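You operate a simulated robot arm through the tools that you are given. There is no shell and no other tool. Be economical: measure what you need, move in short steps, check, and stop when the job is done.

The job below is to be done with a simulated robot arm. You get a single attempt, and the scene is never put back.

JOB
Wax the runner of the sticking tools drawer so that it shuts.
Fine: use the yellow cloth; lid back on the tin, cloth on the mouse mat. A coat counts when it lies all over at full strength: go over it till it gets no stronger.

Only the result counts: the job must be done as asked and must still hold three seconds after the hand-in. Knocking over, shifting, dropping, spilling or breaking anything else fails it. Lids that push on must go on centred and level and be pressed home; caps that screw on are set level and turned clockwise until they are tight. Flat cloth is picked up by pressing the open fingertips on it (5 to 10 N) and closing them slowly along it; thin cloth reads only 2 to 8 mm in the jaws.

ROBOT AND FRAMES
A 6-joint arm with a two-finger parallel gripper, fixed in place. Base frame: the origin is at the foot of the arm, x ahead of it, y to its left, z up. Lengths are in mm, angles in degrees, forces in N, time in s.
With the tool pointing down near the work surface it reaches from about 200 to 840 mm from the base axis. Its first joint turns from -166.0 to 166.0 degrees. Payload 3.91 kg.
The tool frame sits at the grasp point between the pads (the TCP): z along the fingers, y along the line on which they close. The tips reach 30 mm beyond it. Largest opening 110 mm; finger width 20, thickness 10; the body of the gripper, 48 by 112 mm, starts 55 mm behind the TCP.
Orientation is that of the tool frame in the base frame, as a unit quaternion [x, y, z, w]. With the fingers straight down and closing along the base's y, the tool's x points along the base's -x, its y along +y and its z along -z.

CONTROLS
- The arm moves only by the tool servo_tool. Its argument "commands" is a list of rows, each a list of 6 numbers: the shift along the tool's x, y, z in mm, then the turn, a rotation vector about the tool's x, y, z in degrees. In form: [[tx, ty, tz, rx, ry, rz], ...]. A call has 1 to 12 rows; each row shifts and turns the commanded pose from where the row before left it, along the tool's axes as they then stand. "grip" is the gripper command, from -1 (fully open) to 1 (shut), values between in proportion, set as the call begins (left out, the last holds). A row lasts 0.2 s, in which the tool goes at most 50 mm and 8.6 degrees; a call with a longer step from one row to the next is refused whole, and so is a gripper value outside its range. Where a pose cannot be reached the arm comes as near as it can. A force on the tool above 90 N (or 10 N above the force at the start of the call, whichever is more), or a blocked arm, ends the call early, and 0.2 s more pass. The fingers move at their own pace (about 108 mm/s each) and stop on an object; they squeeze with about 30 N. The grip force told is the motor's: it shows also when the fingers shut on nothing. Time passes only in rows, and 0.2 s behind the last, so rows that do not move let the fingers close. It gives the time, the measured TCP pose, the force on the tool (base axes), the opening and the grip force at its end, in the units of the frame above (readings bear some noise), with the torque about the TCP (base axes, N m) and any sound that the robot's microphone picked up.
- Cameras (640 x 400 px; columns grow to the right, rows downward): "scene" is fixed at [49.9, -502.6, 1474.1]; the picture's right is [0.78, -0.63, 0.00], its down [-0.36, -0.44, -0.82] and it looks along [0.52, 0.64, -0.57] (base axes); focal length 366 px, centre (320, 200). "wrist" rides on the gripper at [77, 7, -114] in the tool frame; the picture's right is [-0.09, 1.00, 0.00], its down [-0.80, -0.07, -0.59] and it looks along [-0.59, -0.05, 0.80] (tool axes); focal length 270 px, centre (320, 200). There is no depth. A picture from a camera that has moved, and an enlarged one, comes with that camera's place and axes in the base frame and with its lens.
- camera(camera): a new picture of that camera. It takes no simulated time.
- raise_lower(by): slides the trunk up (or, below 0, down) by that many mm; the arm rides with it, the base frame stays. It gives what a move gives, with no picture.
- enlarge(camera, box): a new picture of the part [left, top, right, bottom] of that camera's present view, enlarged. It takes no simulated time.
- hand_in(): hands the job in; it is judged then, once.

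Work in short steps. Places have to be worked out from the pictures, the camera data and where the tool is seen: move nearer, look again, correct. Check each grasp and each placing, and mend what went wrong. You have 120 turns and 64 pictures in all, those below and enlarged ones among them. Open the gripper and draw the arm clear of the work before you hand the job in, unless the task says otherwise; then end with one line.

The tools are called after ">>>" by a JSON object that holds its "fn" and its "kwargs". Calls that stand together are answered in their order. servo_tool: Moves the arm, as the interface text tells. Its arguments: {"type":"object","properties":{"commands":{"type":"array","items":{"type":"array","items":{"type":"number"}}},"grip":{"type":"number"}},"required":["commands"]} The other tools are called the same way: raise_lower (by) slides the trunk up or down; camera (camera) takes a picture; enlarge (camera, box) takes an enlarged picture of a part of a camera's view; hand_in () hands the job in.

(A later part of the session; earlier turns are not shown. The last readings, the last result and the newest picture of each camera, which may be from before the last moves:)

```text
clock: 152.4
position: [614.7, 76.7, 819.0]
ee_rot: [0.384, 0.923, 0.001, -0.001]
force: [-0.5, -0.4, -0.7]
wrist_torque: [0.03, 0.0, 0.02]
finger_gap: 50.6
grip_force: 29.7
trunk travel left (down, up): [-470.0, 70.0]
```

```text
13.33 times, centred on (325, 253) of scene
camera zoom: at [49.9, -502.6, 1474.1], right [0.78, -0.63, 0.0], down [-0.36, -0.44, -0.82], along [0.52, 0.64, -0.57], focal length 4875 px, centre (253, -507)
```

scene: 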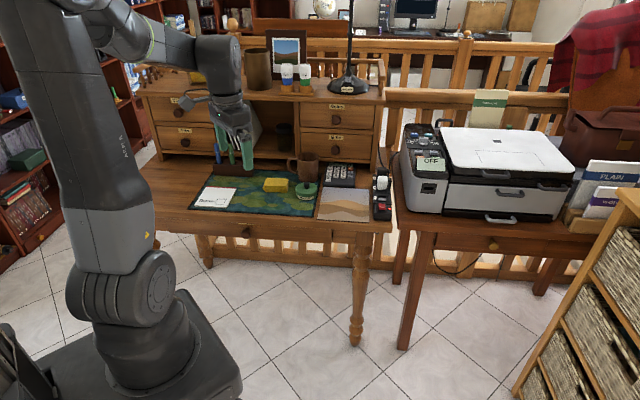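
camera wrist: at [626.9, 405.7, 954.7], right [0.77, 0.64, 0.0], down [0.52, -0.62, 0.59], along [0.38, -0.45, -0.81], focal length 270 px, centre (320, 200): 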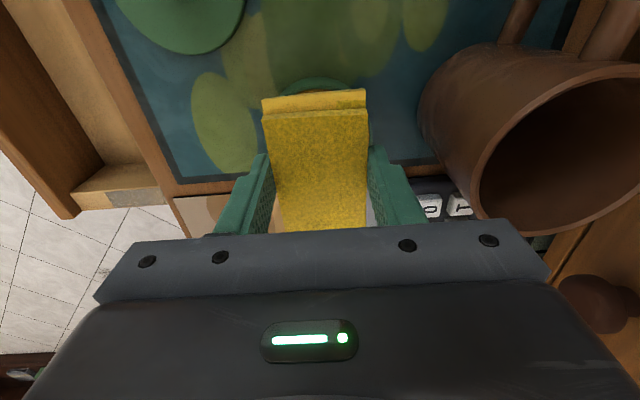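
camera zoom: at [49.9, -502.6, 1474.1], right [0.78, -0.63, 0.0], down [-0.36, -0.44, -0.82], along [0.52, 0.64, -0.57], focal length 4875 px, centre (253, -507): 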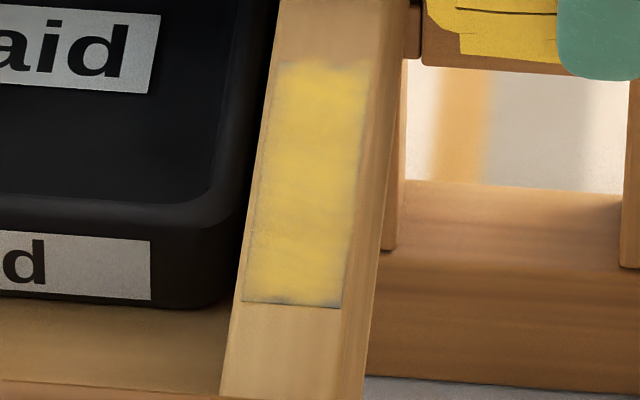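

No visible change from that round, so the middle is saturated; the edges are slightly uncertain. I reload wax once and do a confirming round.

>>> {"fn": "servo_tool", "kwargs": {"commands": [[0, 0, -30, 0, 0, 0], [0, 0, -35, 0, 0, 0], [25, 39, 0, 0, 0, 0], [25, 39, 0, 0, 0, 0], [25, 39, 0, 0, 0, 0], [25, 39, 0, 0, 0, 0], [25, 39, 0, 0, 0, 0], [24, 40, 0, 0, 0, 0], [0, 0, 30, 0, 0, 0], [0, 0, 25, 0, 0, 0], [0, 0, 5, 0, 0, 0], [0, 0, 0, 0, 0, 0]]}}

>>> {"fn": "servo_tool", "kwargs": {"commands": [[0, 0, 1.5, 0, 0, 0], [0, 0, 0, 0, 0, 0]]}}

>>> {"fn": "servo_tool", "kwargs": {"commands": [[0, 0, 1, 0, 0, 0], [0, 0, 0, 0, 0, 0]]}}

```text
clock: 155.0
position: [677.4, 349.1, 823.7]
ee_rot: [0.384, 0.923, 0.002, -0.002]
force: [0.3, 0.1, -0.7]
wrist_torque: [0.01, 0.03, 0.06]
finger_gap: 50.7
grip_force: 29.9
trunk travel left (down, up): [-470.0, 70.0]
```

```text
clock: 155.6
position: [677.5, 348.5, 822.3]
ee_rot: [0.383, 0.924, 0.002, -0.002]
force: [-0.4, 0.6, -0.2]
wrist_torque: [-0.01, -0.01, -0.01]
finger_gap: 50.5
grip_force: 30.5
trunk travel left (down, up): [-470.0, 70.0]
```

```text
clock: 156.2
position: [677.5, 349.6, 821.3]
ee_rot: [0.383, 0.924, 0.001, -0.001]
force: [0.2, -0.1, -0.7]
wrist_torque: [-0.03, 0.0, 0.01]
finger_gap: 51.0
grip_force: 30.1
trunk travel left (down, up): [-470.0, 70.0]
```

>>> {"fn": "servo_tool", "kwargs": {"commands": [[0, 0, 1, 0, 0, 0], [0, 0, 0, 0, 0, 0]]}}

>>> {"fn": "servo_tool", "kwargs": {"commands": [[0, 0, 1, 0, 0, 0], [0, 0, 0, 0, 0, 0]]}}

```text
clock: 156.8
position: [676.4, 347.4, 821.6]
ee_rot: [0.383, 0.924, 0.001, 0.0]
force: [0.8, 0.8, 0.1]
wrist_torque: [-0.01, -0.01, 0.02]
finger_gap: 50.4
grip_force: 29.7
trunk travel left (down, up): [-470.0, 70.0]
```

```text
clock: 157.4
position: [676.1, 348.4, 820.3]
ee_rot: [0.384, 0.923, 0.002, -0.001]
force: [-0.3, -0.3, 4.0]
wrist_torque: [-0.06, 0.1, -0.01]
finger_gap: 50.8
grip_force: 29.5
trunk travel left (down, up): [-470.0, 70.0]
```

Contact. Press slightly, rub, lift and go back above the runner.

>>> {"fn": "servo_tool", "kwargs": {"commands": [[0, 0, 0.7, 0, 0, 0], [5, 0, 0, 0, 0, 0], [-10, 0, 0, 0, 0, 0], [5, 0, 0, 0, 0, 0], [0, 5, 0, 0, 0, 0], [0, -10, 0, 0, 0, 0], [0, 5, 0, 0, 0, 0], [5, 0, 0, 0, 0, 0], [-10, 0, 0, 0, 0, 0], [5, 0, 0, 0, 0, 0], [0, 0, 0, 0, 0, 0]]}}

>>> {"fn": "servo_tool", "kwargs": {"commands": [[0, 0, -15, 0, 0, 0], [0, 0, -25, 0, 0, 0], [0, 0, -20, 0, 0, 0], [-16, -37, 0, 0, 0, 0], [-16, -37, 0, 0, 0, 0], [-16, -37, 0, 0, 0, 0], [-16, -37, 0, 0, 0, 0], [-16, -38, 0, 0, 0, 0], [-18, -38, 0, 0, 0, 0], [0, 0, 0, 0, 0, 0]]}}

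>>> {"fn": "servo_tool", "kwargs": {"commands": [[0, 0, 30, 0, 0, 0], [0, 0, 30, 0, 0, 0], [0, 0, 30, 0, 0, 0], [0, 0, 25, 0, 0, 0], [0, 0, 12, 0, 0, 0], [0, 0, 5, 0, 0, 0], [0, 0, 0, 0, 0, 0]]}}

```text
clock: 159.8
position: [678.4, 347.9, 819.9]
ee_rot: [0.385, 0.923, 0.002, -0.001]
force: [6.9, -1.9, 13.3]
wrist_torque: [-0.11, -0.08, 0.03]
finger_gap: 50.6
grip_force: 29.6
trunk travel left (down, up): [-470.0, 70.0]
```

```text
clock: 162.0
position: [586.3, 121.0, 878.5]
ee_rot: [0.384, 0.923, 0.002, -0.001]
force: [0.1, 0.0, 0.0]
wrist_torque: [0.02, 0.0, -0.04]
finger_gap: 50.8
grip_force: 30.5
trunk travel left (down, up): [-470.0, 70.0]
```

```text
clock: 163.6
position: [587.2, 121.3, 745.7]
ee_rot: [0.383, 0.924, 0.001, -0.001]
force: [-0.2, 0.9, -0.8]
wrist_torque: [-0.01, -0.01, -0.03]
finger_gap: 50.6
grip_force: 30.1
trunk travel left (down, up): [-470.0, 70.0]
```

>>> {"fn": "servo_tool", "kwargs": {"commands": [[0, 0, 2.5, 0, 0, 0], [0, 0, 1, 0, 0, 0], [0, 0, 0, 0, 0, 0]]}}

>>> {"fn": "servo_tool", "kwargs": {"commands": [[0, -9, 0, 0, 0, 0], [0, -9, 0, 0, 0, 0], [0, -9, 0, 0, 0, 0], [0, 10, 0, 0, 0, 0], [0, 10, 0, 0, 0, 0], [0, 11, 0, 0, 0, 0], [0, 11, 0, 0, 0, 0], [0, 10, 0, 0, 0, 0], [0, -9, 0, 0, 0, 0], [0, -8, 0, 0, 0, 0], [0, -8, 0, 0, 0, 0]]}}

>>> {"fn": "servo_tool", "kwargs": {"commands": [[12, -9, 0, 0, 0, 0], [0, -9, 0, 0, 0, 0], [0, -9, 0, 0, 0, 0], [0, 10, 0, 0, 0, 0], [0, 10, 0, 0, 0, 0], [0, 11, 0, 0, 0, 0], [0, 11, 0, 0, 0, 0], [0, 10, 0, 0, 0, 0], [0, -9, 0, 0, 0, 0], [0, -8, 0, 0, 0, 0], [0, -8, 0, 0, 0, 0]]}}

>>> {"fn": "servo_tool", "kwargs": {"commands": [[14, -9, 0, 0, 0, 0], [0, -9, 0, 0, 0, 0], [0, -9, 0, 0, 0, 0], [0, 10, 0, 0, 0, 0], [0, 10, 0, 0, 0, 0], [0, 11, 0, 0, 0, 0], [0, 11, 0, 0, 0, 0], [0, 10, 0, 0, 0, 0], [0, -9, 0, 0, 0, 0], [0, -8, 0, 0, 0, 0], [0, -8, 0, 0, 0, 0]]}}

>>> {"fn": "servo_tool", "kwargs": {"commands": [[0, -9, 0, 0, 0, 0], [0, -9, 0, 0, 0, 0], [0, -9, 0, 0, 0, 0], [0, 10, 0, 0, 0, 0], [0, 10, 0, 0, 0, 0], [0, 11, 0, 0, 0, 0], [0, 11, 0, 0, 0, 0], [0, 10, 0, 0, 0, 0], [0, -9, 0, 0, 0, 0], [0, -8, 0, 0, 0, 0], [0, -8, 0, 0, 0, 0]]}}

>>> {"fn": "servo_tool", "kwargs": {"commands": [[0, 0, -25, 0, 0, 0], [-38, 0, -25, 0, 0, 0], [-38, 0, -25, 0, 0, 0], [0, 0, 0, 0, 0, 0]]}}

>>> {"fn": "enlarge", "kwargs": {"camera": "scene", "box": [312, 238, 338, 268]}}

```text
clock: 164.4
position: [588.3, 121.4, 743.2]
ee_rot: [0.384, 0.924, 0.003, 0.0]
force: [-0.3, 0.4, 11.2]
wrist_torque: [0.02, 0.28, 0.0]
finger_gap: 50.5
grip_force: 30.0
trunk travel left (down, up): [-470.0, 70.0]
```

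```text
clock: 166.8
position: [587.7, 121.2, 742.2]
ee_rot: [0.383, 0.924, 0.001, -0.001]
force: [-1.5, -0.2, 14.6]
wrist_torque: [0.05, 0.15, 0.02]
finger_gap: 50.6
grip_force: 30.0
trunk travel left (down, up): [-470.0, 70.0]
```

```text
clock: 169.2
position: [578.6, 128.0, 741.8]
ee_rot: [0.385, 0.923, 0.002, -0.001]
force: [-1.6, 0.4, 12.4]
wrist_torque: [-0.06, 0.09, 0.01]
finger_gap: 50.3
grip_force: 30.0
trunk travel left (down, up): [-470.0, 70.0]
```

```text
clock: 171.6
position: [570.1, 139.7, 741.4]
ee_rot: [0.384, 0.924, 0.002, -0.001]
force: [0.4, -1.0, 5.8]
wrist_torque: [-0.17, -0.02, -0.04]
finger_gap: 50.7
grip_force: 29.6
trunk travel left (down, up): [-470.0, 70.0]
```

```text
clock: 174.0
position: [569.1, 139.0, 742.4]
ee_rot: [0.384, 0.923, 0.001, -0.001]
force: [0.7, -1.8, 7.8]
wrist_torque: [-0.13, -0.04, -0.04]
finger_gap: 50.7
grip_force: 29.8
trunk travel left (down, up): [-470.0, 70.0]
```

```text
clock: 175.0
position: [620.5, 84.1, 817.4]
ee_rot: [0.384, 0.924, 0.002, -0.001]
force: [0.4, -0.5, -0.5]
wrist_torque: [0.0, -0.04, 0.02]
finger_gap: 50.5
grip_force: 30.0
trunk travel left (down, up): [-470.0, 70.0]
```

```text
13.33 times, centred on (325, 253) of scene
camera zoom: at [49.9, -502.6, 1474.1], right [0.78, -0.63, 0.0], down [-0.36, -0.44, -0.82], along [0.52, 0.64, -0.57], focal length 4875 px, centre (253, -507)
```

zoom: 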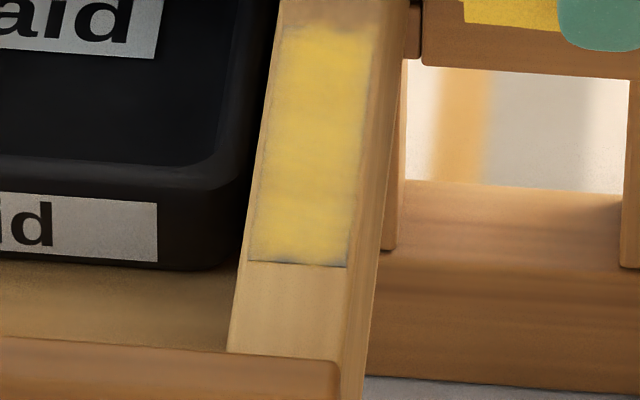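

Coat is even and no stronger than before: full. Next the cloth goes on the dune-patterned mouse mat (centre ≈ s 680, r 368).

>>> {"fn": "servo_tool", "kwargs": {"commands": [[0, 0, -30, 0, 0, 0], [0, 0, -20, 0, 0, 0], [3, 37, 0, 0, 0, 0], [3, 37, 0, 0, 0, 0], [3, 36, 0, 0, 0, 0], [2, 36, 0, 0, 0, 0], [0, 36, 0, 0, 0, 0], [0, 0, 30, 0, 0, 0], [0, 0, 25, 0, 0, 0], [0, 0, 8, 0, 0, 0], [0, 0, 0, 0, 0, 0]]}}

>>> {"fn": "enlarge", "kwargs": {"camera": "scene", "box": [270, 150, 390, 246]}}

```text
clock: 177.4
position: [744.3, 222.1, 803.2]
ee_rot: [0.384, 0.924, 0.001, 0.0]
force: [-0.5, -0.3, -0.7]
wrist_torque: [0.02, 0.01, -0.01]
finger_gap: 51.0
grip_force: 29.8
trunk travel left (down, up): [-470.0, 70.0]
```

```text
4.17 times, centred on (330, 198) of scene
camera zoom: at [49.9, -502.6, 1474.1], right [0.78, -0.63, 0.0], down [-0.36, -0.44, -0.82], along [0.52, 0.64, -0.57], focal length 1523 px, centre (278, 208)
```

zoom: 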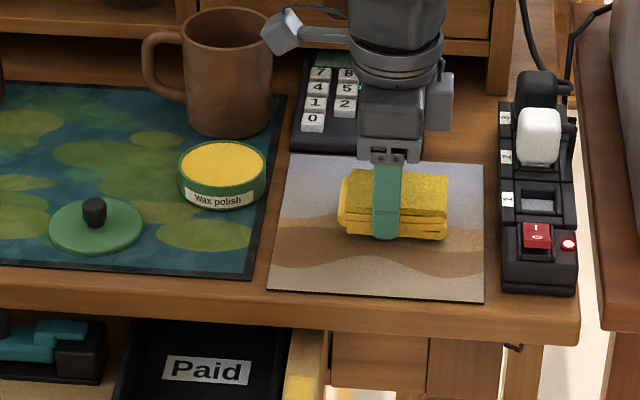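

Centred over the mouse mat. Lower until contact, then release.

>>> {"fn": "servo_tool", "kwargs": {"commands": [[0, 0, 3, 0, 0, 0], [0, 0, 0, 0, 0, 0]]}}

>>> {"fn": "servo_tool", "kwargs": {"commands": [[0, 0, 2, 0, 0, 0], [0, 0, 0, 0, 0, 0]]}}

>>> {"fn": "servo_tool", "kwargs": {"commands": [[0, 0, 1.5, 0, 0, 0], [0, 0, 0, 0, 0, 0]]}}

```text
clock: 178.0
position: [743.7, 222.4, 800.3]
ee_rot: [0.384, 0.923, 0.002, -0.001]
force: [-0.5, -0.6, -1.3]
wrist_torque: [-0.04, -0.04, 0.01]
finger_gap: 50.7
grip_force: 29.8
trunk travel left (down, up): [-470.0, 70.0]
```

```text
clock: 178.6
position: [743.2, 221.4, 799.6]
ee_rot: [0.384, 0.924, 0.003, -0.001]
force: [0.3, 0.2, -0.9]
wrist_torque: [-0.02, -0.02, 0.0]
finger_gap: 50.7
grip_force: 30.5
trunk travel left (down, up): [-470.0, 70.0]
```

```text
clock: 179.2
position: [744.0, 222.4, 797.4]
ee_rot: [0.383, 0.924, 0.001, -0.001]
force: [-0.3, 0.0, -0.3]
wrist_torque: [-0.03, 0.0, -0.01]
finger_gap: 50.9
grip_force: 29.7
trunk travel left (down, up): [-470.0, 70.0]
```

>>> {"fn": "servo_tool", "kwargs": {"commands": [[0, 0, 1.5, 0, 0, 0], [0, 0, 0, 0, 0, 0]]}}

>>> {"fn": "servo_tool", "kwargs": {"commands": [[0, 0, 1, 0, 0, 0], [0, 0, 0, 0, 0, 0]]}}

>>> {"fn": "servo_tool", "kwargs": {"commands": [[0, 0, 1, 0, 0, 0], [0, 0, 0, 0, 0, 0]]}}

```text
clock: 179.8
position: [743.8, 222.1, 795.7]
ee_rot: [0.383, 0.924, 0.002, 0.0]
force: [0.4, 0.1, 2.8]
wrist_torque: [0.01, 0.07, -0.02]
finger_gap: 50.6
grip_force: 29.7
trunk travel left (down, up): [-470.0, 70.0]
```

```text
clock: 180.4
position: [743.2, 221.7, 796.2]
ee_rot: [0.384, 0.923, 0.002, -0.001]
force: [-0.2, 0.7, 5.7]
wrist_torque: [-0.09, 0.13, -0.02]
finger_gap: 50.8
grip_force: 30.5
trunk travel left (down, up): [-470.0, 70.0]
```

```text
clock: 181.0
position: [743.5, 221.4, 796.0]
ee_rot: [0.384, 0.923, 0.003, 0.0]
force: [1.0, 0.2, 13.8]
wrist_torque: [-0.08, 0.2, 0.0]
finger_gap: 50.8
grip_force: 30.1
trunk travel left (down, up): [-470.0, 70.0]
```

Resting at 14 N. Release, lift, and rotate back to the original orientation for the lid.

>>> {"fn": "servo_tool", "kwargs": {"commands": [[0, 0, -1.5, 0, 0, 0], [0, 0, 0, 0, 0, 0], [0, 0, 0, 0, 0, 0]], "grip": -0.45}}

>>> {"fn": "servo_tool", "kwargs": {"commands": [[0, 0, -20, 0, 0, 0], [0, 0, -40, 0, 0, 0], [0, 0, -40, 0, 0, 0], [0, 0, -20, 0, 0, 0], [0, 0, 0, 0, 0, 0]]}}

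>>> {"fn": "servo_tool", "kwargs": {"commands": [[0, 0, 0, 0, 0, -7.5], [0, 0, 0, 0, 0, -7.5], [0, 0, 0, 0, 0, -7.5], [0, 0, 0, 0, 0, -7.5], [0, 0, 0, 0, 0, -7.5], [0, 0, 0, 0, 0, -7.5], [0, 0, 0, 0, 0, -7.5], [0, 0, 0, 0, 0, -7.5], [0, 0, 0, 0, 0, -7.5], [0, 0, 0, 0, 0, -7.5], [0, 0, 0, 0, 0, -7.5], [0, 0, 0, 0, 0, -7.5]], "grip": 0.3}}

```text
clock: 181.8
position: [744.0, 223.0, 795.8]
ee_rot: [0.384, 0.923, 0.002, -0.001]
force: [-0.8, -0.3, 0.0]
wrist_torque: [-0.01, 0.02, 0.0]
finger_gap: 79.9
grip_force: 0.0
trunk travel left (down, up): [-470.0, 70.0]
```

```text
clock: 183.0
position: [744.5, 222.9, 916.7]
ee_rot: [0.384, 0.924, 0.002, -0.001]
force: [0.0, -1.0, 0.5]
wrist_torque: [0.03, 0.0, -0.02]
finger_gap: 79.7
grip_force: 0.1
trunk travel left (down, up): [-470.0, 70.0]
```

```text
clock: 185.6
position: [744.1, 221.7, 915.3]
ee_rot: [-0.383, 0.924, 0.002, 0.0]
force: [1.1, -0.1, -0.8]
wrist_torque: [0.0, -0.02, -0.03]
finger_gap: 38.6
grip_force: 0.2
trunk travel left (down, up): [-470.0, 70.0]
```

Move above the lid's knob (554.5,370.8).

>>> {"fn": "servo_tool", "kwargs": {"commands": [[5, 40, 0, 0, 0, 0], [5, 40, 0, 0, 0, 0], [5, 40, 0, 0, 0, 0], [5, 40, 0, 0, 0, 0], [5, 40, 0, 0, 0, 0], [3.5, 39, 0, 0, 0, 0], [0, 0, 40, 0, 0, 0], [0, 0, 30, 0, 0, 0], [0, 0, 0, 0, 0, 0]]}}

>>> {"fn": "camera", "kwargs": {"camera": "wrist"}}

```text
clock: 187.6
position: [554.2, 369.8, 847.1]
ee_rot: [-0.381, 0.924, 0.002, 0.001]
force: [0.3, 0.0, -0.5]
wrist_torque: [0.0, 0.02, 0.02]
finger_gap: 38.6
grip_force: 0.0
trunk travel left (down, up): [-470.0, 70.0]
```

```text
11 pictures are left
camera wrist: at [495.0, 320.0, 962.4], right [-0.64, 0.77, 0.0], down [0.62, 0.51, 0.6], along [0.46, 0.38, -0.8], focal length 270 px, centre (320, 200)
```

wrist: 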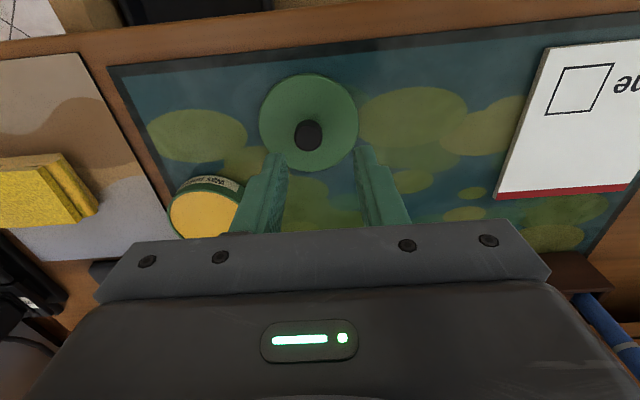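

The lid's knob is ~8 mm right and ~6.5 mm nearer than the fingers' axis. Shift accordingly, lower a little, and recheck.

>>> {"fn": "servo_tool", "kwargs": {"commands": [[6.5, -8.5, 0, 0, 0, 0], [0, 0, 15, 0, 0, 0], [0, 0, 10, 0, 0, 0], [0, 0, 0, 0, 0, 0]]}}

>>> {"fn": "camera", "kwargs": {"camera": "wrist"}}

```text
clock: 188.6
position: [556.0, 358.9, 822.4]
ee_rot: [-0.382, 0.924, 0.002, 0.0]
force: [-0.9, 0.1, -0.3]
wrist_torque: [-0.02, -0.01, 0.01]
finger_gap: 38.4
grip_force: 0.1
trunk travel left (down, up): [-470.0, 70.0]
```

```text
10 pictures are left
camera wrist: at [496.5, 309.3, 936.8], right [-0.64, 0.77, 0.0], down [0.62, 0.51, 0.6], along [0.46, 0.38, -0.8], focal length 270 px, centre (320, 200)
```

wrist: 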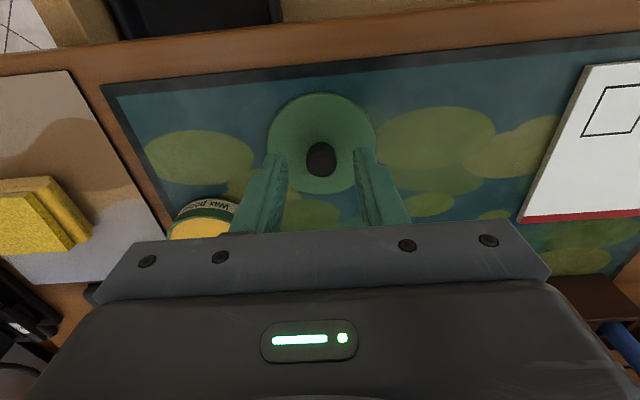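

Aligned now. Descend 24 mm and grip.

>>> {"fn": "servo_tool", "kwargs": {"commands": [[0, 0, 12, 0, 0, 0], [0, 0, 8, 0, 0, 0], [0, 0, 3.5, 0, 0, 0], [0, 0, 0, 0, 0, 0]]}}

>>> {"fn": "servo_tool", "kwargs": {"commands": [[0, 0, 0, 0, 0, 0], [0, 0, 0, 0, 0, 0], [0, 0, 0, 0, 0, 0]], "grip": 1}}

>>> {"fn": "servo_tool", "kwargs": {"commands": [[0, 0, -10, 0, 0, 0], [0, 0, -30, 0, 0, 0], [0, 0, -35, 0, 0, 0], [0, 0, 0, 0, 0, 0]]}}

>>> {"fn": "enlarge", "kwargs": {"camera": "scene", "box": [230, 150, 330, 230]}}

```text
clock: 189.6
position: [556.7, 360.5, 798.4]
ee_rot: [-0.382, 0.924, 0.002, 0.001]
force: [0.2, 1.3, 0.2]
wrist_torque: [0.0, 0.0, 0.03]
finger_gap: 38.5
grip_force: 0.0
trunk travel left (down, up): [-470.0, 70.0]
```

```text
clock: 190.4
position: [557.1, 360.3, 797.7]
ee_rot: [-0.382, 0.924, 0.002, 0.002]
force: [-0.4, 0.5, -0.1]
wrist_torque: [0.0, 0.0, 0.02]
finger_gap: 17.7
grip_force: 29.9
trunk travel left (down, up): [-470.0, 70.0]
```

```text
clock: 191.4
position: [554.8, 359.6, 872.5]
ee_rot: [-0.382, 0.924, 0.002, 0.0]
force: [-0.5, -0.7, -0.3]
wrist_torque: [-0.04, 0.03, 0.01]
finger_gap: 17.6
grip_force: 30.2
trunk travel left (down, up): [-470.0, 70.0]
```

```text
5.00 times, centred on (280, 190) of scene
camera zoom: at [49.9, -502.6, 1474.1], right [0.78, -0.63, 0.0], down [-0.36, -0.44, -0.82], along [0.52, 0.64, -0.57], focal length 1828 px, centre (520, 250)
```

zoom: 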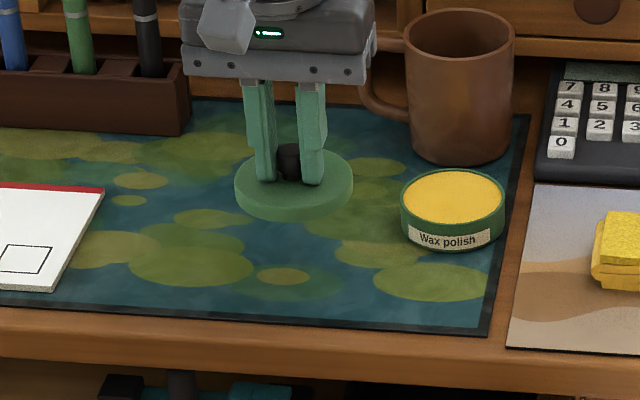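

Lid held level; tin unmoved. Carry it over the tin at the original pose and lower to ~10 mm above seated height.

>>> {"fn": "servo_tool", "kwargs": {"commands": [[-19, -23, 0, 0, 0, 0], [-19, -23, 0, 0, 0, 0], [-19, -23, 0, 0, 0, 0], [-19.2, -23.2, 0, 0, 0, 0], [0, 0, 20, 0, 0, 0], [0, 0, 15, 0, 0, 0], [0, 0, 0, 0, 0, 0], [0, 0, 0, 0, 0, 0]]}}

>>> {"fn": "enlarge", "kwargs": {"camera": "scene", "box": [280, 165, 335, 209]}}

```text
clock: 193.2
position: [674.8, 347.9, 838.0]
ee_rot: [-0.382, 0.924, 0.003, 0.001]
force: [0.2, 0.5, -0.9]
wrist_torque: [0.0, -0.02, -0.01]
finger_gap: 17.9
grip_force: 29.5
trunk travel left (down, up): [-470.0, 70.0]
```

```text
9.09 times, centred on (308, 187) of scene
camera zoom: at [49.9, -502.6, 1474.1], right [0.78, -0.63, 0.0], down [-0.36, -0.44, -0.82], along [0.52, 0.64, -0.57], focal length 3324 px, centre (434, 318)
```

zoom: 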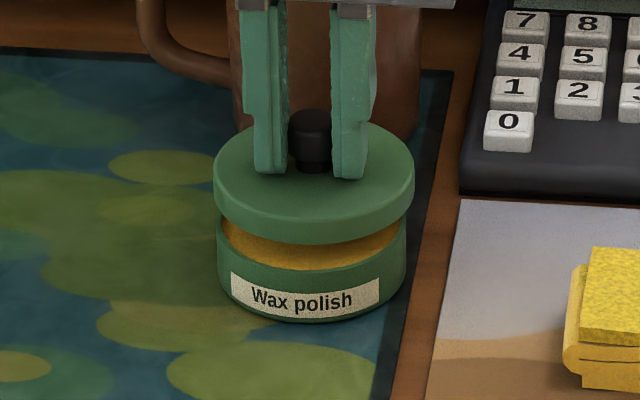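

Lid ~1 mm right of the tin's centre; correct and lower, watching force.

>>> {"fn": "servo_tool", "kwargs": {"commands": [[0, 0.8, 4, 0, 0, 0], [0, 0, 4, 0, 0, 0], [0, 0, 2, 0, 0, 0], [0, 0, 0, 0, 0, 0]]}}

>>> {"fn": "servo_tool", "kwargs": {"commands": [[0, 0, 2, 0, 0, 0], [0, 0, 0, 0, 0, 0]]}}

>>> {"fn": "servo_tool", "kwargs": {"commands": [[0, 0, 2, 0, 0, 0], [0, 0, 0, 0, 0, 0]]}}

>>> {"fn": "servo_tool", "kwargs": {"commands": [[0, 0, 1.5, 0, 0, 0], [0, 0, 0, 0, 0, 0]]}}

```text
clock: 194.2
position: [675.7, 350.2, 826.9]
ee_rot: [-0.382, 0.924, 0.002, 0.0]
force: [0.4, -0.2, -0.4]
wrist_torque: [0.01, 0.0, 0.01]
finger_gap: 17.6
grip_force: 29.7
trunk travel left (down, up): [-470.0, 70.0]
```

```text
clock: 194.8
position: [675.7, 348.9, 826.0]
ee_rot: [-0.382, 0.924, 0.002, 0.0]
force: [0.0, 0.5, 0.2]
wrist_torque: [-0.01, 0.0, 0.0]
finger_gap: 17.4
grip_force: 30.0
trunk travel left (down, up): [-470.0, 70.0]
```

```text
clock: 195.4
position: [674.2, 349.1, 822.7]
ee_rot: [-0.382, 0.924, 0.001, 0.0]
force: [-0.2, -0.1, -0.1]
wrist_torque: [-0.04, -0.01, -0.04]
finger_gap: 17.6
grip_force: 29.9
trunk travel left (down, up): [-470.0, 70.0]
```

```text
clock: 196.0
position: [674.6, 350.4, 822.7]
ee_rot: [-0.382, 0.924, 0.002, 0.002]
force: [-1.6, 0.9, 4.0]
wrist_torque: [-0.05, 0.0, -0.04]
finger_gap: 17.8
grip_force: 29.9
trunk travel left (down, up): [-470.0, 70.0]
```

Contact begins at ~822. Press further in steps for the seat/snap.

>>> {"fn": "servo_tool", "kwargs": {"commands": [[0, 0, 1.5, 0, 0, 0], [0, 0, 0, 0, 0, 0]]}}

>>> {"fn": "servo_tool", "kwargs": {"commands": [[0, 0, 2, 0, 0, 0], [0, 0, 0, 0, 0, 0]]}}

>>> {"fn": "enlarge", "kwargs": {"camera": "scene", "box": [280, 165, 335, 209]}}

```text
clock: 196.6
position: [674.8, 348.8, 823.2]
ee_rot: [-0.382, 0.924, 0.003, 0.002]
force: [-0.9, 0.3, 10.1]
wrist_torque: [-0.11, -0.14, -0.05]
finger_gap: 17.4
grip_force: 30.2
trunk travel left (down, up): [-470.0, 70.0]
```

```text
clock: 197.2
position: [675.4, 350.0, 821.0]
ee_rot: [-0.382, 0.924, 0.002, 0.002]
force: [1.0, 2.1, 23.2]
wrist_torque: [-0.02, -0.05, -0.07]
finger_gap: 17.4
grip_force: 29.6
trunk travel left (down, up): [-470.0, 70.0]
```

```text
9.09 times, centred on (308, 187) of scene
camera zoom: at [49.9, -502.6, 1474.1], right [0.78, -0.63, 0.0], down [-0.36, -0.44, -0.82], along [0.52, 0.64, -0.57], focal length 3324 px, centre (434, 318)
```

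zoom: 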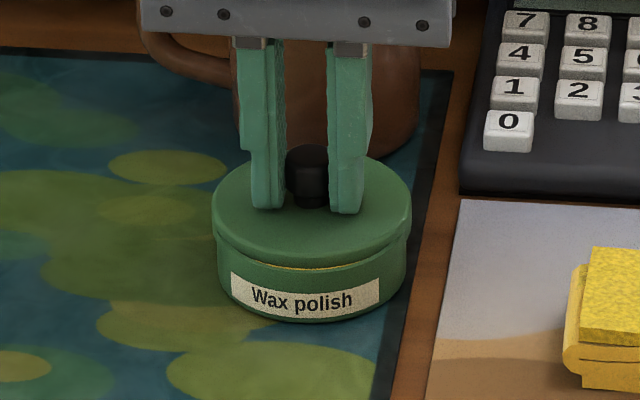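

Centred, but a thin gap at the front remains. Press harder to snap home.

>>> {"fn": "servo_tool", "kwargs": {"commands": [[0, 0, 2, 0, 0, 0], [0, 0, 0, 0, 0, 0]]}}

>>> {"fn": "servo_tool", "kwargs": {"commands": [[0, 0, 2.5, 0, 0, 0], [0, 0, 0, 0, 0, 0]]}}

```text
clock: 197.8
position: [674.8, 348.7, 820.7]
ee_rot: [-0.382, 0.924, 0.002, 0.004]
force: [1.0, 1.5, 34.5]
wrist_torque: [0.03, -0.29, -0.08]
finger_gap: 17.8
grip_force: 29.9
trunk travel left (down, up): [-470.0, 70.0]
```

```text
clock: 198.4
position: [674.6, 350.1, 821.2]
ee_rot: [-0.382, 0.924, 0.003, 0.004]
force: [2.5, 1.1, 41.3]
wrist_torque: [0.07, -0.12, -0.01]
finger_gap: 17.9
grip_force: 29.9
trunk travel left (down, up): [-470.0, 70.0]
```

>>> {"fn": "servo_tool", "kwargs": {"commands": [[0, 0, 2.5, 0, 0, 0], [0, 0, 0, 0, 0, 0]]}}

>>> {"fn": "servo_tool", "kwargs": {"commands": [[0, 0, 2.5, 0, 0, 0], [0, 0, 0, 0, 0, 0]]}}

>>> {"fn": "enlarge", "kwargs": {"camera": "scene", "box": [280, 165, 335, 209]}}

```text
clock: 199.0
position: [674.9, 348.3, 820.2]
ee_rot: [-0.382, 0.924, 0.002, 0.006]
force: [0.2, -0.2, 52.7]
wrist_torque: [-0.1, -0.05, -0.01]
finger_gap: 18.0
grip_force: 29.9
trunk travel left (down, up): [-470.0, 70.0]
```

```text
clock: 199.6
position: [673.3, 348.3, 820.3]
ee_rot: [-0.382, 0.924, 0.003, 0.008]
force: [-1.9, -0.6, 60.1]
wrist_torque: [-0.2, 0.16, -0.04]
finger_gap: 18.4
grip_force: 29.8
trunk travel left (down, up): [-470.0, 70.0]
```

```text
9.09 times, centred on (308, 187) of scene
camera zoom: at [49.9, -502.6, 1474.1], right [0.78, -0.63, 0.0], down [-0.36, -0.44, -0.82], along [0.52, 0.64, -0.57], focal length 3324 px, centre (434, 318)
```

zoom: 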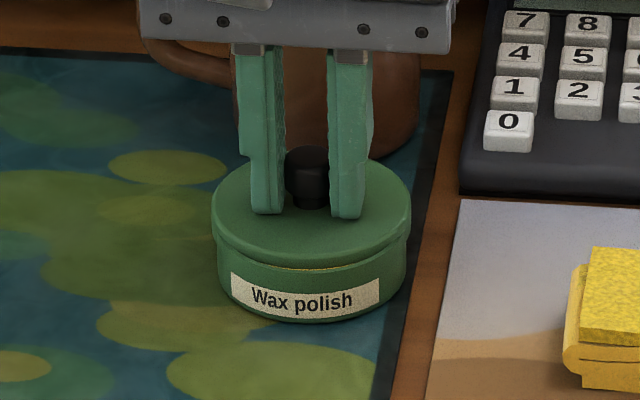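

Almost home. I release, close the fingers above the knob and push straight down on its top.

>>> {"fn": "servo_tool", "kwargs": {"commands": [[0, 0, -10, 0, 0, 0], [0, 0, 0, 0, 0, 0]]}}

>>> {"fn": "servo_tool", "kwargs": {"commands": [[0, 0, 0, 0, 0, 0], [0, 0, 0, 0, 0, 0]], "grip": 0.3}}

>>> {"fn": "servo_tool", "kwargs": {"commands": [[0, 0, -15, 0, 0, 0], [0, 0, -12, 0, 0, 0], [0, 0, 0, 0, 0, 0]]}}

>>> {"fn": "servo_tool", "kwargs": {"commands": [[0, 0, 0, 0, 0, 0], [0, 0, 0, 0, 0, 0]], "grip": 1}}

>>> {"fn": "camera", "kwargs": {"camera": "wrist"}}

```text
clock: 200.2
position: [673.3, 348.7, 820.2]
ee_rot: [-0.382, 0.924, 0.002, 0.001]
force: [4.1, 7.5, 21.1]
wrist_torque: [0.39, -0.45, 0.09]
finger_gap: 17.9
grip_force: 29.4
trunk travel left (down, up): [-470.0, 70.0]
```

```text
clock: 200.8
position: [672.5, 347.2, 821.3]
ee_rot: [-0.382, 0.924, 0.001, 0.0]
force: [-6.0, 3.0, 16.2]
wrist_torque: [-0.01, 0.1, -0.03]
finger_gap: 32.7
grip_force: 0.0
trunk travel left (down, up): [-470.0, 70.0]
```

```text
clock: 201.6
position: [676.4, 350.4, 845.7]
ee_rot: [-0.381, 0.925, 0.002, 0.001]
force: [-0.2, -0.7, 1.7]
wrist_torque: [0.01, 0.0, -0.01]
finger_gap: 38.6
grip_force: 0.0
trunk travel left (down, up): [-470.0, 70.0]
```

```text
clock: 202.2
position: [677.0, 349.7, 846.0]
ee_rot: [-0.381, 0.924, 0.002, 0.0]
force: [-0.2, 0.1, 0.1]
wrist_torque: [0.02, 0.0, 0.01]
finger_gap: 0.0
grip_force: 29.8
trunk travel left (down, up): [-470.0, 70.0]
```

```text
5 pictures are left
camera wrist: at [616.6, 299.0, 961.4], right [-0.64, 0.77, 0.0], down [0.62, 0.51, 0.6], along [0.46, 0.38, -0.8], focal length 270 px, centre (320, 200)
```

wrist: 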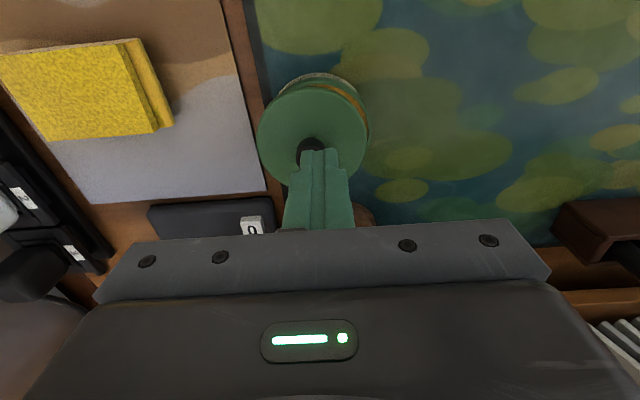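

The lid was dragged ~6 mm right when the fingers opened under load. I regrip the knob a bit higher where it sits.

>>> {"fn": "servo_tool", "kwargs": {"commands": [[1.5, -6, 0, 0, 0, 0], [0, 0, 0, 0, 0, 0]], "grip": 0.3}}

>>> {"fn": "servo_tool", "kwargs": {"commands": [[0, 0, 10, 0, 0, 0], [0, 0, 9, 0, 0, 0], [0, 0, 0, 0, 0, 0]]}}

>>> {"fn": "servo_tool", "kwargs": {"commands": [[0, 0, 0, 0, 0, 0], [0, 0, 0, 0, 0, 0], [0, 0, 0, 0, 0, 0]], "grip": 1}}

>>> {"fn": "servo_tool", "kwargs": {"commands": [[0, 0, -5, 0, 0, 0], [0, 0, -15, 0, 0, 0], [0, 0, 0, 0, 0, 0]]}}

>>> {"fn": "enlarge", "kwargs": {"camera": "scene", "box": [280, 165, 335, 209]}}

```text
clock: 202.8
position: [678.1, 343.7, 847.5]
ee_rot: [-0.382, 0.924, 0.002, 0.001]
force: [0.0, -0.5, 0.8]
wrist_torque: [-0.01, -0.03, -0.02]
finger_gap: 38.5
grip_force: 0.1
trunk travel left (down, up): [-470.0, 70.0]
```

```text
clock: 203.6
position: [677.3, 343.2, 827.4]
ee_rot: [-0.382, 0.924, 0.003, 0.0]
force: [-0.3, 0.1, 0.3]
wrist_torque: [-0.01, 0.02, 0.05]
finger_gap: 38.3
grip_force: 0.1
trunk travel left (down, up): [-470.0, 70.0]
```

```text
clock: 204.4
position: [677.2, 344.8, 828.2]
ee_rot: [-0.382, 0.924, 0.002, 0.0]
force: [-0.4, 0.9, 0.2]
wrist_torque: [0.01, -0.04, -0.02]
finger_gap: 17.4
grip_force: 30.4
trunk travel left (down, up): [-470.0, 70.0]
```

```text
clock: 205.2
position: [677.8, 343.4, 848.9]
ee_rot: [-0.382, 0.924, 0.002, 0.0]
force: [0.4, 0.4, -0.5]
wrist_torque: [0.02, 0.04, -0.01]
finger_gap: 17.3
grip_force: 29.7
trunk travel left (down, up): [-470.0, 70.0]
```

```text
9.09 times, centred on (308, 187) of scene
camera zoom: at [49.9, -502.6, 1474.1], right [0.78, -0.63, 0.0], down [-0.36, -0.44, -0.82], along [0.52, 0.64, -0.57], focal length 3324 px, centre (434, 318)
```

zoom: 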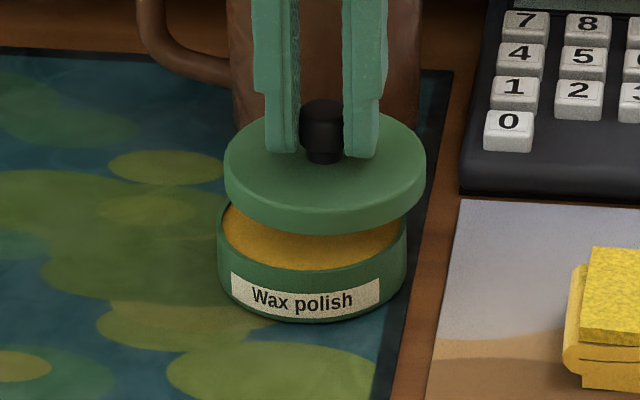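

Tin unmoved; lid is level but 5 mm right. I shift it 4.8 mm left and 1 mm back, then lower to just above seating.

>>> {"fn": "servo_tool", "kwargs": {"commands": [[-1, 4.8, 0, 0, 0, 0], [0, 0, 8, 0, 0, 0], [0, 0, 5, 0, 0, 0], [0, 0, 0, 0, 0, 0]]}}

>>> {"fn": "servo_tool", "kwargs": {"commands": [[0, 0, 3, 0, 0, 0], [0, 0, 0, 0, 0, 0]]}}

>>> {"fn": "servo_tool", "kwargs": {"commands": [[0, 0, 2, 0, 0, 0], [0, 0, 0, 0, 0, 0]]}}

>>> {"fn": "servo_tool", "kwargs": {"commands": [[0, 0, 1.5, 0, 0, 0], [0, 0, 0, 0, 0, 0]]}}

```text
clock: 206.2
position: [675.9, 347.7, 834.7]
ee_rot: [-0.382, 0.924, 0.003, 0.0]
force: [-1.3, -0.4, 0.2]
wrist_torque: [0.01, 0.0, -0.03]
finger_gap: 17.6
grip_force: 30.0
trunk travel left (down, up): [-470.0, 70.0]
```

```text
clock: 206.8
position: [674.9, 348.4, 831.1]
ee_rot: [-0.382, 0.924, 0.001, 0.0]
force: [0.5, 0.0, -0.6]
wrist_torque: [-0.01, 0.02, -0.01]
finger_gap: 17.6
grip_force: 29.6
trunk travel left (down, up): [-470.0, 70.0]
```

```text
clock: 207.4
position: [674.9, 349.1, 828.8]
ee_rot: [-0.382, 0.924, 0.002, 0.0]
force: [-0.4, -0.1, -0.2]
wrist_torque: [0.03, -0.02, 0.01]
finger_gap: 17.4
grip_force: 29.4
trunk travel left (down, up): [-470.0, 70.0]
```

```text
clock: 208.0
position: [674.7, 348.8, 827.1]
ee_rot: [-0.382, 0.924, 0.002, 0.0]
force: [-0.7, -0.2, -0.4]
wrist_torque: [-0.02, -0.03, 0.02]
finger_gap: 17.5
grip_force: 30.2
trunk travel left (down, up): [-470.0, 70.0]
```

>>> {"fn": "servo_tool", "kwargs": {"commands": [[0, 0, 1.5, 0, 0, 0], [0, 0, 0, 0, 0, 0]]}}

>>> {"fn": "servo_tool", "kwargs": {"commands": [[0, 0, 1.5, 0, 0, 0], [0, 0, 0, 0, 0, 0]]}}

>>> {"fn": "servo_tool", "kwargs": {"commands": [[0, 0, 1.5, 0, 0, 0], [0, 0, 0, 0, 0, 0]]}}

```text
clock: 208.6
position: [675.3, 349.4, 826.6]
ee_rot: [-0.382, 0.924, 0.003, 0.0]
force: [-0.1, -0.9, 5.0]
wrist_torque: [-0.12, -0.08, -0.05]
finger_gap: 17.4
grip_force: 30.2
trunk travel left (down, up): [-470.0, 70.0]
```

```text
clock: 209.2
position: [675.7, 348.3, 826.9]
ee_rot: [-0.382, 0.924, 0.002, 0.002]
force: [-2.8, 2.0, 13.7]
wrist_torque: [-0.08, -0.05, -0.06]
finger_gap: 17.2
grip_force: 30.6
trunk travel left (down, up): [-470.0, 70.0]
```

```text
clock: 209.8
position: [676.4, 347.4, 828.0]
ee_rot: [-0.382, 0.924, 0.002, 0.002]
force: [1.2, 2.8, 24.3]
wrist_torque: [0.05, -0.11, -0.04]
finger_gap: 17.2
grip_force: 30.0
trunk travel left (down, up): [-470.0, 70.0]
```

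Contact starts on the right side, hinting the lid is a touch too far left. I press and dither ±1 mm to let it find its seat.

>>> {"fn": "servo_tool", "kwargs": {"commands": [[0, -0.7, -1, 0, 0, 0], [0, -0.7, 0, 0, 0, 0], [0.8, 0, 0, 0, 0, 0], [-1.6, 0, 0, 0, 0, 0], [0.8, 0.7, 0, 0, 0, 0], [0, 0, 2, 0, 0, 0], [0, 0, 0, 0, 0, 0]]}}

>>> {"fn": "servo_tool", "kwargs": {"commands": [[0, 0, 3, 0, 0, 0], [0, 0, 0, 0, 0, 0]]}}

>>> {"fn": "servo_tool", "kwargs": {"commands": [[0, 0, 3, 0, 0, 0], [0, 0, 0, 0, 0, 0]]}}

```text
clock: 211.4
position: [676.1, 346.6, 825.0]
ee_rot: [-0.381, 0.924, 0.002, 0.002]
force: [0.0, 3.2, 31.1]
wrist_torque: [0.14, -0.17, -0.07]
finger_gap: 17.2
grip_force: 29.8
trunk travel left (down, up): [-470.0, 70.0]
```

```text
clock: 212.0
position: [675.8, 345.7, 825.5]
ee_rot: [-0.382, 0.924, 0.003, 0.005]
force: [1.3, -0.4, 40.5]
wrist_torque: [0.11, -0.19, -0.11]
finger_gap: 18.2
grip_force: 29.8
trunk travel left (down, up): [-470.0, 70.0]
```

```text
clock: 212.6
position: [675.6, 346.2, 820.9]
ee_rot: [-0.382, 0.924, 0.003, 0.004]
force: [1.1, -1.6, 39.8]
wrist_torque: [0.12, -0.22, -0.08]
finger_gap: 17.6
grip_force: 30.6
trunk travel left (down, up): [-470.0, 70.0]
```

Fingers now slip on the knob. I unload in steps to zero force before opening, so the lid isn't dragged.

>>> {"fn": "servo_tool", "kwargs": {"commands": [[0, 0, -4, 0, 0, 0], [0, 0, 0, 0, 0, 0]]}}

>>> {"fn": "servo_tool", "kwargs": {"commands": [[0, 0, -2, 0, 0, 0], [0, 0, 0, 0, 0, 0]]}}

```text
clock: 213.2
position: [674.9, 346.5, 821.2]
ee_rot: [-0.382, 0.924, 0.003, 0.001]
force: [4.8, -0.4, 23.4]
wrist_torque: [0.16, -0.43, -0.12]
finger_gap: 17.9
grip_force: 30.0
trunk travel left (down, up): [-470.0, 70.0]
```

```text
clock: 213.8
position: [675.4, 347.2, 820.9]
ee_rot: [-0.381, 0.924, 0.003, -0.001]
force: [0.3, -2.6, 7.2]
wrist_torque: [0.02, -0.21, -0.06]
finger_gap: 17.8
grip_force: 29.5
trunk travel left (down, up): [-470.0, 70.0]
```

>>> {"fn": "servo_tool", "kwargs": {"commands": [[0, 0, -1, 0, 0, 0], [0, 0, 0, 0, 0, 0]]}}

>>> {"fn": "enlarge", "kwargs": {"camera": "scene", "box": [280, 165, 335, 209]}}

```text
clock: 214.4
position: [674.3, 348.4, 823.2]
ee_rot: [-0.382, 0.924, 0.002, 0.001]
force: [-0.3, 0.0, -0.3]
wrist_torque: [0.0, 0.01, 0.0]
finger_gap: 17.8
grip_force: 30.2
trunk travel left (down, up): [-470.0, 70.0]
```

```text
9.09 times, centred on (308, 187) of scene
camera zoom: at [49.9, -502.6, 1474.1], right [0.78, -0.63, 0.0], down [-0.36, -0.44, -0.82], along [0.52, 0.64, -0.57], focal length 3324 px, centre (434, 318)
```

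zoom: 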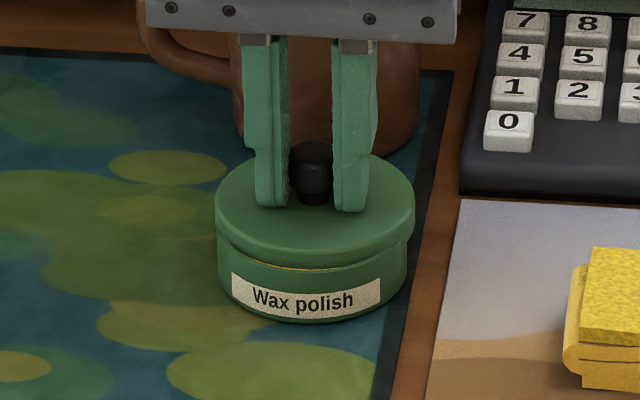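

The lid sits ~4–5 mm high on the rim, about 1 mm right. I lift slightly, shift 1.2 mm left and press lightly to feel for the seat.

>>> {"fn": "servo_tool", "kwargs": {"commands": [[0, 0, -2, 0, 0, 0], [0, 1.2, 0, 0, 0, 0], [0, 0, 2, 0, 0, 0], [0, 0, 2, 0, 0, 0], [0, 0, 0, 0, 0, 0]]}}

>>> {"fn": "servo_tool", "kwargs": {"commands": [[1, 0, 0, 0, 0, 0], [0, 0, 0, 0, 0, 0]]}}

>>> {"fn": "servo_tool", "kwargs": {"commands": [[1, 0, 0, 0, 0, 0], [0, 0, 0, 0, 0, 0]]}}

>>> {"fn": "servo_tool", "kwargs": {"commands": [[-3, 0, 0, 0, 0, 0], [0, 0, 0, 0, 0, 0]]}}

```text
clock: 215.6
position: [677.2, 348.7, 819.9]
ee_rot: [-0.382, 0.924, 0.002, 0.001]
force: [-0.6, -0.2, 0.4]
wrist_torque: [0.0, -0.02, -0.02]
finger_gap: 17.9
grip_force: 30.2
trunk travel left (down, up): [-470.0, 70.0]
```

```text
clock: 216.2
position: [675.1, 347.7, 822.5]
ee_rot: [-0.382, 0.924, 0.002, 0.0]
force: [0.9, -0.2, 0.3]
wrist_torque: [0.01, 0.03, -0.03]
finger_gap: 17.6
grip_force: 30.2
trunk travel left (down, up): [-470.0, 70.0]
```

```text
clock: 216.8
position: [673.0, 347.9, 822.5]
ee_rot: [-0.382, 0.924, 0.003, 0.001]
force: [0.1, -0.3, 0.3]
wrist_torque: [0.01, 0.0, -0.01]
finger_gap: 17.8
grip_force: 29.6
trunk travel left (down, up): [-470.0, 70.0]
```

```text
clock: 217.4
position: [675.4, 349.5, 822.2]
ee_rot: [-0.382, 0.924, 0.002, 0.0]
force: [0.3, -1.2, 0.2]
wrist_torque: [0.0, 0.01, -0.03]
finger_gap: 17.7
grip_force: 29.8
trunk travel left (down, up): [-470.0, 70.0]
```

No contact yet at this height. I centre it (0.5 mm right, back to s nominal) and lower in 1 mm steps reading the torque.

>>> {"fn": "servo_tool", "kwargs": {"commands": [[1, -0.5, 1, 0, 0, 0], [0, 0, 0, 0, 0, 0], [0, 0, 0, 0, 0, 0]]}}

>>> {"fn": "servo_tool", "kwargs": {"commands": [[0, 0, 1, 0, 0, 0], [0, 0, 0, 0, 0, 0], [0, 0, 0, 0, 0, 0]]}}

>>> {"fn": "servo_tool", "kwargs": {"commands": [[0, 0, 1, 0, 0, 0], [0, 0, 0, 0, 0, 0], [0, 0, 0, 0, 0, 0]]}}

```text
clock: 218.2
position: [676.1, 348.6, 821.7]
ee_rot: [-0.382, 0.924, 0.003, 0.002]
force: [0.4, 3.4, 7.5]
wrist_torque: [0.08, -0.1, 0.0]
finger_gap: 17.7
grip_force: 30.1
trunk travel left (down, up): [-470.0, 70.0]
```

```text
clock: 219.0
position: [675.7, 348.2, 820.7]
ee_rot: [-0.382, 0.924, 0.002, 0.001]
force: [3.1, 4.1, 15.9]
wrist_torque: [0.14, -0.18, -0.01]
finger_gap: 17.8
grip_force: 30.1
trunk travel left (down, up): [-470.0, 70.0]
```

```text
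clock: 219.8
position: [675.0, 348.4, 821.6]
ee_rot: [-0.382, 0.924, 0.002, 0.002]
force: [5.6, 3.5, 27.0]
wrist_torque: [0.04, -0.31, -0.02]
finger_gap: 17.9
grip_force: 30.1
trunk travel left (down, up): [-470.0, 70.0]
```

Contact torque and side force point to the back: the lid should go ~1 mm further back. Shift and feel.

>>> {"fn": "servo_tool", "kwargs": {"commands": [[-0.8, 0, -1.5, 0, 0, 0], [0, 0, 0, 0, 0, 0], [0, 0, 0, 0, 0, 0]]}}

>>> {"fn": "servo_tool", "kwargs": {"commands": [[-0.7, 0, 0, 0, 0, 0], [0, 0, 0, 0, 0, 0], [0, 0, 0, 0, 0, 0]]}}

>>> {"fn": "servo_tool", "kwargs": {"commands": [[0, 0, 1.5, 0, 0, 0], [0, 0, 0, 0, 0, 0], [0, 0, 0, 0, 0, 0]]}}

```text
clock: 220.6
position: [675.4, 347.5, 821.4]
ee_rot: [-0.381, 0.924, 0.003, 0.001]
force: [0.6, 1.3, 19.9]
wrist_torque: [0.15, -0.18, -0.02]
finger_gap: 17.7
grip_force: 30.0
trunk travel left (down, up): [-470.0, 70.0]
```

```text
clock: 221.4
position: [675.1, 348.5, 821.4]
ee_rot: [-0.382, 0.924, 0.002, 0.001]
force: [-2.4, -2.8, 15.2]
wrist_torque: [-0.03, -0.05, -0.02]
finger_gap: 17.4
grip_force: 29.8
trunk travel left (down, up): [-470.0, 70.0]
```

```text
clock: 222.2
position: [675.9, 348.4, 820.8]
ee_rot: [-0.382, 0.924, 0.002, 0.002]
force: [-3.1, -3.9, 19.3]
wrist_torque: [-0.1, 0.03, -0.05]
finger_gap: 17.7
grip_force: 30.0
trunk travel left (down, up): [-470.0, 70.0]
```

The lid now rests evenly. I unload to zero force, then open and push from the top of the knob with closed fingers.

>>> {"fn": "servo_tool", "kwargs": {"commands": [[0.3, 0, -2.5, 0, 0, 0], [0, 0, 0, 0, 0, 0], [0, 0, 0, 0, 0, 0]]}}

```text
clock: 223.0
position: [675.4, 348.0, 820.7]
ee_rot: [-0.382, 0.924, 0.002, 0.001]
force: [-2.1, -2.3, 7.5]
wrist_torque: [-0.04, -0.03, -0.03]
finger_gap: 17.6
grip_force: 30.6
trunk travel left (down, up): [-470.0, 70.0]
```

>>> {"fn": "servo_tool", "kwargs": {"commands": [[0, 0, -1, 0, 0, 0], [0, 0, 0, 0, 0, 0], [0, 0, 0, 0, 0, 0]]}}

>>> {"fn": "servo_tool", "kwargs": {"commands": [[0, 0, 0, 0, 0, 0], [0, 0, 0, 0, 0, 0]], "grip": 0.6}}

>>> {"fn": "servo_tool", "kwargs": {"commands": [[0, 0, -3, 0, 0, 0], [0, 0, -10, 0, 0, 0], [0, 0, -15, 0, 0, 0], [0, 0, 0, 0, 0, 0]]}}

>>> {"fn": "servo_tool", "kwargs": {"commands": [[0, 0, 0, 0, 0, 0], [0, 0, 0, 0, 0, 0]], "grip": 1}}

>>> {"fn": "camera", "kwargs": {"camera": "wrist"}}

```text
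clock: 223.8
position: [676.9, 348.3, 821.4]
ee_rot: [-0.382, 0.924, 0.002, 0.0]
force: [0.7, 0.9, -0.8]
wrist_torque: [0.02, 0.01, -0.03]
finger_gap: 17.5
grip_force: 29.8
trunk travel left (down, up): [-470.0, 70.0]
```

```text
clock: 224.4
position: [676.2, 348.5, 822.4]
ee_rot: [-0.381, 0.924, 0.002, 0.002]
force: [0.2, 0.2, -0.2]
wrist_torque: [-0.01, 0.01, -0.03]
finger_gap: 22.2
grip_force: 0.0
trunk travel left (down, up): [-470.0, 70.0]
```

```text
clock: 225.4
position: [676.6, 349.2, 849.5]
ee_rot: [-0.381, 0.924, 0.002, 0.0]
force: [0.2, -0.7, 0.5]
wrist_torque: [0.0, 0.02, -0.04]
finger_gap: 21.9
grip_force: 0.0
trunk travel left (down, up): [-470.0, 70.0]
```

```text
clock: 226.0
position: [676.7, 349.3, 850.7]
ee_rot: [-0.382, 0.924, 0.001, 0.0]
force: [-0.3, -0.7, 0.3]
wrist_torque: [-0.01, 0.01, -0.03]
finger_gap: 0.1
grip_force: 30.5
trunk travel left (down, up): [-470.0, 70.0]
```

```text
2 pictures are left
camera wrist: at [616.6, 298.7, 965.2], right [-0.64, 0.77, 0.0], down [0.62, 0.51, 0.6], along [0.46, 0.38, -0.8], focal length 270 px, centre (320, 200)
```

wrist: 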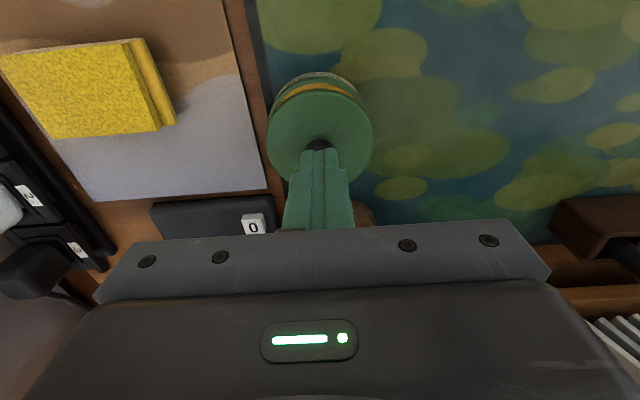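

A gold crescent on the near side shows the lid sits ~5 mm too far back. I regrip the knob there, lift 4 mm, and bring it ~5.5 mm forward and 1 mm left.

>>> {"fn": "servo_tool", "kwargs": {"commands": [[-3.5, -1, 0, 0, 0, 0], [0, 0, 0, 0, 0, 0]], "grip": 0.3}}

>>> {"fn": "servo_tool", "kwargs": {"commands": [[0, 0, 12, 0, 0, 0], [0, 0, 11, 0, 0, 0], [0, 0, 0, 0, 0, 0]]}}

>>> {"fn": "servo_tool", "kwargs": {"commands": [[0, 0, 0, 0, 0, 0], [0, 0, 0, 0, 0, 0], [0, 0, 0, 0, 0, 0]], "grip": 1}}

>>> {"fn": "servo_tool", "kwargs": {"commands": [[0, 0, -5, 0, 0, 0], [0, 0, 0, 0, 0, 0], [0, 0, 0, 0, 0, 0]]}}

```text
clock: 226.6
position: [680.2, 350.8, 849.4]
ee_rot: [-0.381, 0.924, 0.002, 0.001]
force: [-0.5, 0.5, 0.5]
wrist_torque: [0.02, 0.03, -0.04]
finger_gap: 38.3
grip_force: 0.0
trunk travel left (down, up): [-470.0, 70.0]
```

```text
clock: 227.4
position: [680.6, 350.0, 825.3]
ee_rot: [-0.382, 0.924, 0.003, 0.0]
force: [0.2, -0.5, 0.2]
wrist_torque: [0.0, 0.0, -0.02]
finger_gap: 38.6
grip_force: 0.0
trunk travel left (down, up): [-470.0, 70.0]
```

```text
clock: 228.2
position: [679.9, 349.3, 826.7]
ee_rot: [-0.382, 0.924, 0.002, 0.0]
force: [0.5, -0.9, 0.5]
wrist_torque: [0.0, -0.02, 0.0]
finger_gap: 17.6
grip_force: 30.1
trunk travel left (down, up): [-470.0, 70.0]
```

```text
clock: 229.0
position: [680.4, 350.0, 832.2]
ee_rot: [-0.381, 0.924, 0.001, 0.0]
force: [0.1, 0.3, -0.8]
wrist_torque: [-0.01, -0.01, 0.01]
finger_gap: 17.5
grip_force: 30.7
trunk travel left (down, up): [-470.0, 70.0]
```

Gripped. Move to the original closing axis (s 723.6, r 231.1) and lower feeling for contact.

>>> {"fn": "servo_tool", "kwargs": {"commands": [[4.9, 2.5, 0, 0, 0, 0], [0, 0, 2, 0, 0, 0], [0, 0, 0, 0, 0, 0], [0, 0, 0, 0, 0, 0]]}}

>>> {"fn": "servo_tool", "kwargs": {"commands": [[0, 0, 2, 0, 0, 0], [0, 0, 0, 0, 0, 0], [0, 0, 0, 0, 0, 0]]}}

>>> {"fn": "servo_tool", "kwargs": {"commands": [[0, 0, 1.5, 0, 0, 0], [0, 0, 0, 0, 0, 0], [0, 0, 0, 0, 0, 0]]}}

>>> {"fn": "servo_tool", "kwargs": {"commands": [[0, 0, 1, 0, 0, 0], [0, 0, 0, 0, 0, 0], [0, 0, 0, 0, 0, 0]]}}

```text
clock: 230.0
position: [674.5, 349.3, 831.4]
ee_rot: [-0.382, 0.924, 0.001, 0.0]
force: [-0.2, 0.4, 0.0]
wrist_torque: [-0.03, -0.01, -0.01]
finger_gap: 17.5
grip_force: 30.1
trunk travel left (down, up): [-470.0, 70.0]
```

```text
clock: 230.8
position: [674.4, 349.2, 829.7]
ee_rot: [-0.382, 0.924, 0.002, 0.0]
force: [0.0, 0.0, -0.7]
wrist_torque: [0.0, -0.03, 0.02]
finger_gap: 17.7
grip_force: 29.7
trunk travel left (down, up): [-470.0, 70.0]
```

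```text
clock: 231.6
position: [674.6, 349.8, 826.4]
ee_rot: [-0.382, 0.924, 0.002, 0.001]
force: [-0.7, -0.4, -0.9]
wrist_torque: [0.02, -0.01, 0.02]
finger_gap: 17.8
grip_force: 30.3
trunk travel left (down, up): [-470.0, 70.0]
```

```text
clock: 232.4
position: [675.5, 348.6, 826.2]
ee_rot: [-0.382, 0.924, 0.002, 0.001]
force: [-0.7, 1.1, 3.6]
wrist_torque: [-0.02, 0.03, -0.04]
finger_gap: 17.9
grip_force: 30.3
trunk travel left (down, up): [-470.0, 70.0]
```

Even contact at ~825.7. Continue pressing in small steps.

>>> {"fn": "servo_tool", "kwargs": {"commands": [[0, 0, 1, 0, 0, 0], [0, 0, 0, 0, 0, 0], [0, 0, 0, 0, 0, 0]]}}

>>> {"fn": "servo_tool", "kwargs": {"commands": [[0, 0, 1, 0, 0, 0], [0, 0, 0, 0, 0, 0], [0, 0, 0, 0, 0, 0]]}}

>>> {"fn": "servo_tool", "kwargs": {"commands": [[0, 0, 1.5, 0, 0, 0], [0, 0, 0, 0, 0, 0], [0, 0, 0, 0, 0, 0]]}}

```text
clock: 233.2
position: [673.9, 349.1, 826.2]
ee_rot: [-0.383, 0.924, 0.002, 0.001]
force: [-0.6, 0.5, 10.7]
wrist_torque: [-0.02, -0.03, 0.03]
finger_gap: 17.6
grip_force: 30.1
trunk travel left (down, up): [-470.0, 70.0]
```

```text
clock: 234.0
position: [673.4, 349.6, 826.4]
ee_rot: [-0.382, 0.924, 0.002, 0.003]
force: [1.6, 1.3, 21.2]
wrist_torque: [0.0, -0.05, -0.04]
finger_gap: 18.0
grip_force: 30.3
trunk travel left (down, up): [-470.0, 70.0]
```

```text
clock: 234.8
position: [673.6, 347.3, 825.9]
ee_rot: [-0.38, 0.925, 0.002, 0.003]
force: [3.3, -1.1, 32.2]
wrist_torque: [-0.12, -0.12, 0.05]
finger_gap: 17.8
grip_force: 30.1
trunk travel left (down, up): [-470.0, 70.0]
heard: snap
```

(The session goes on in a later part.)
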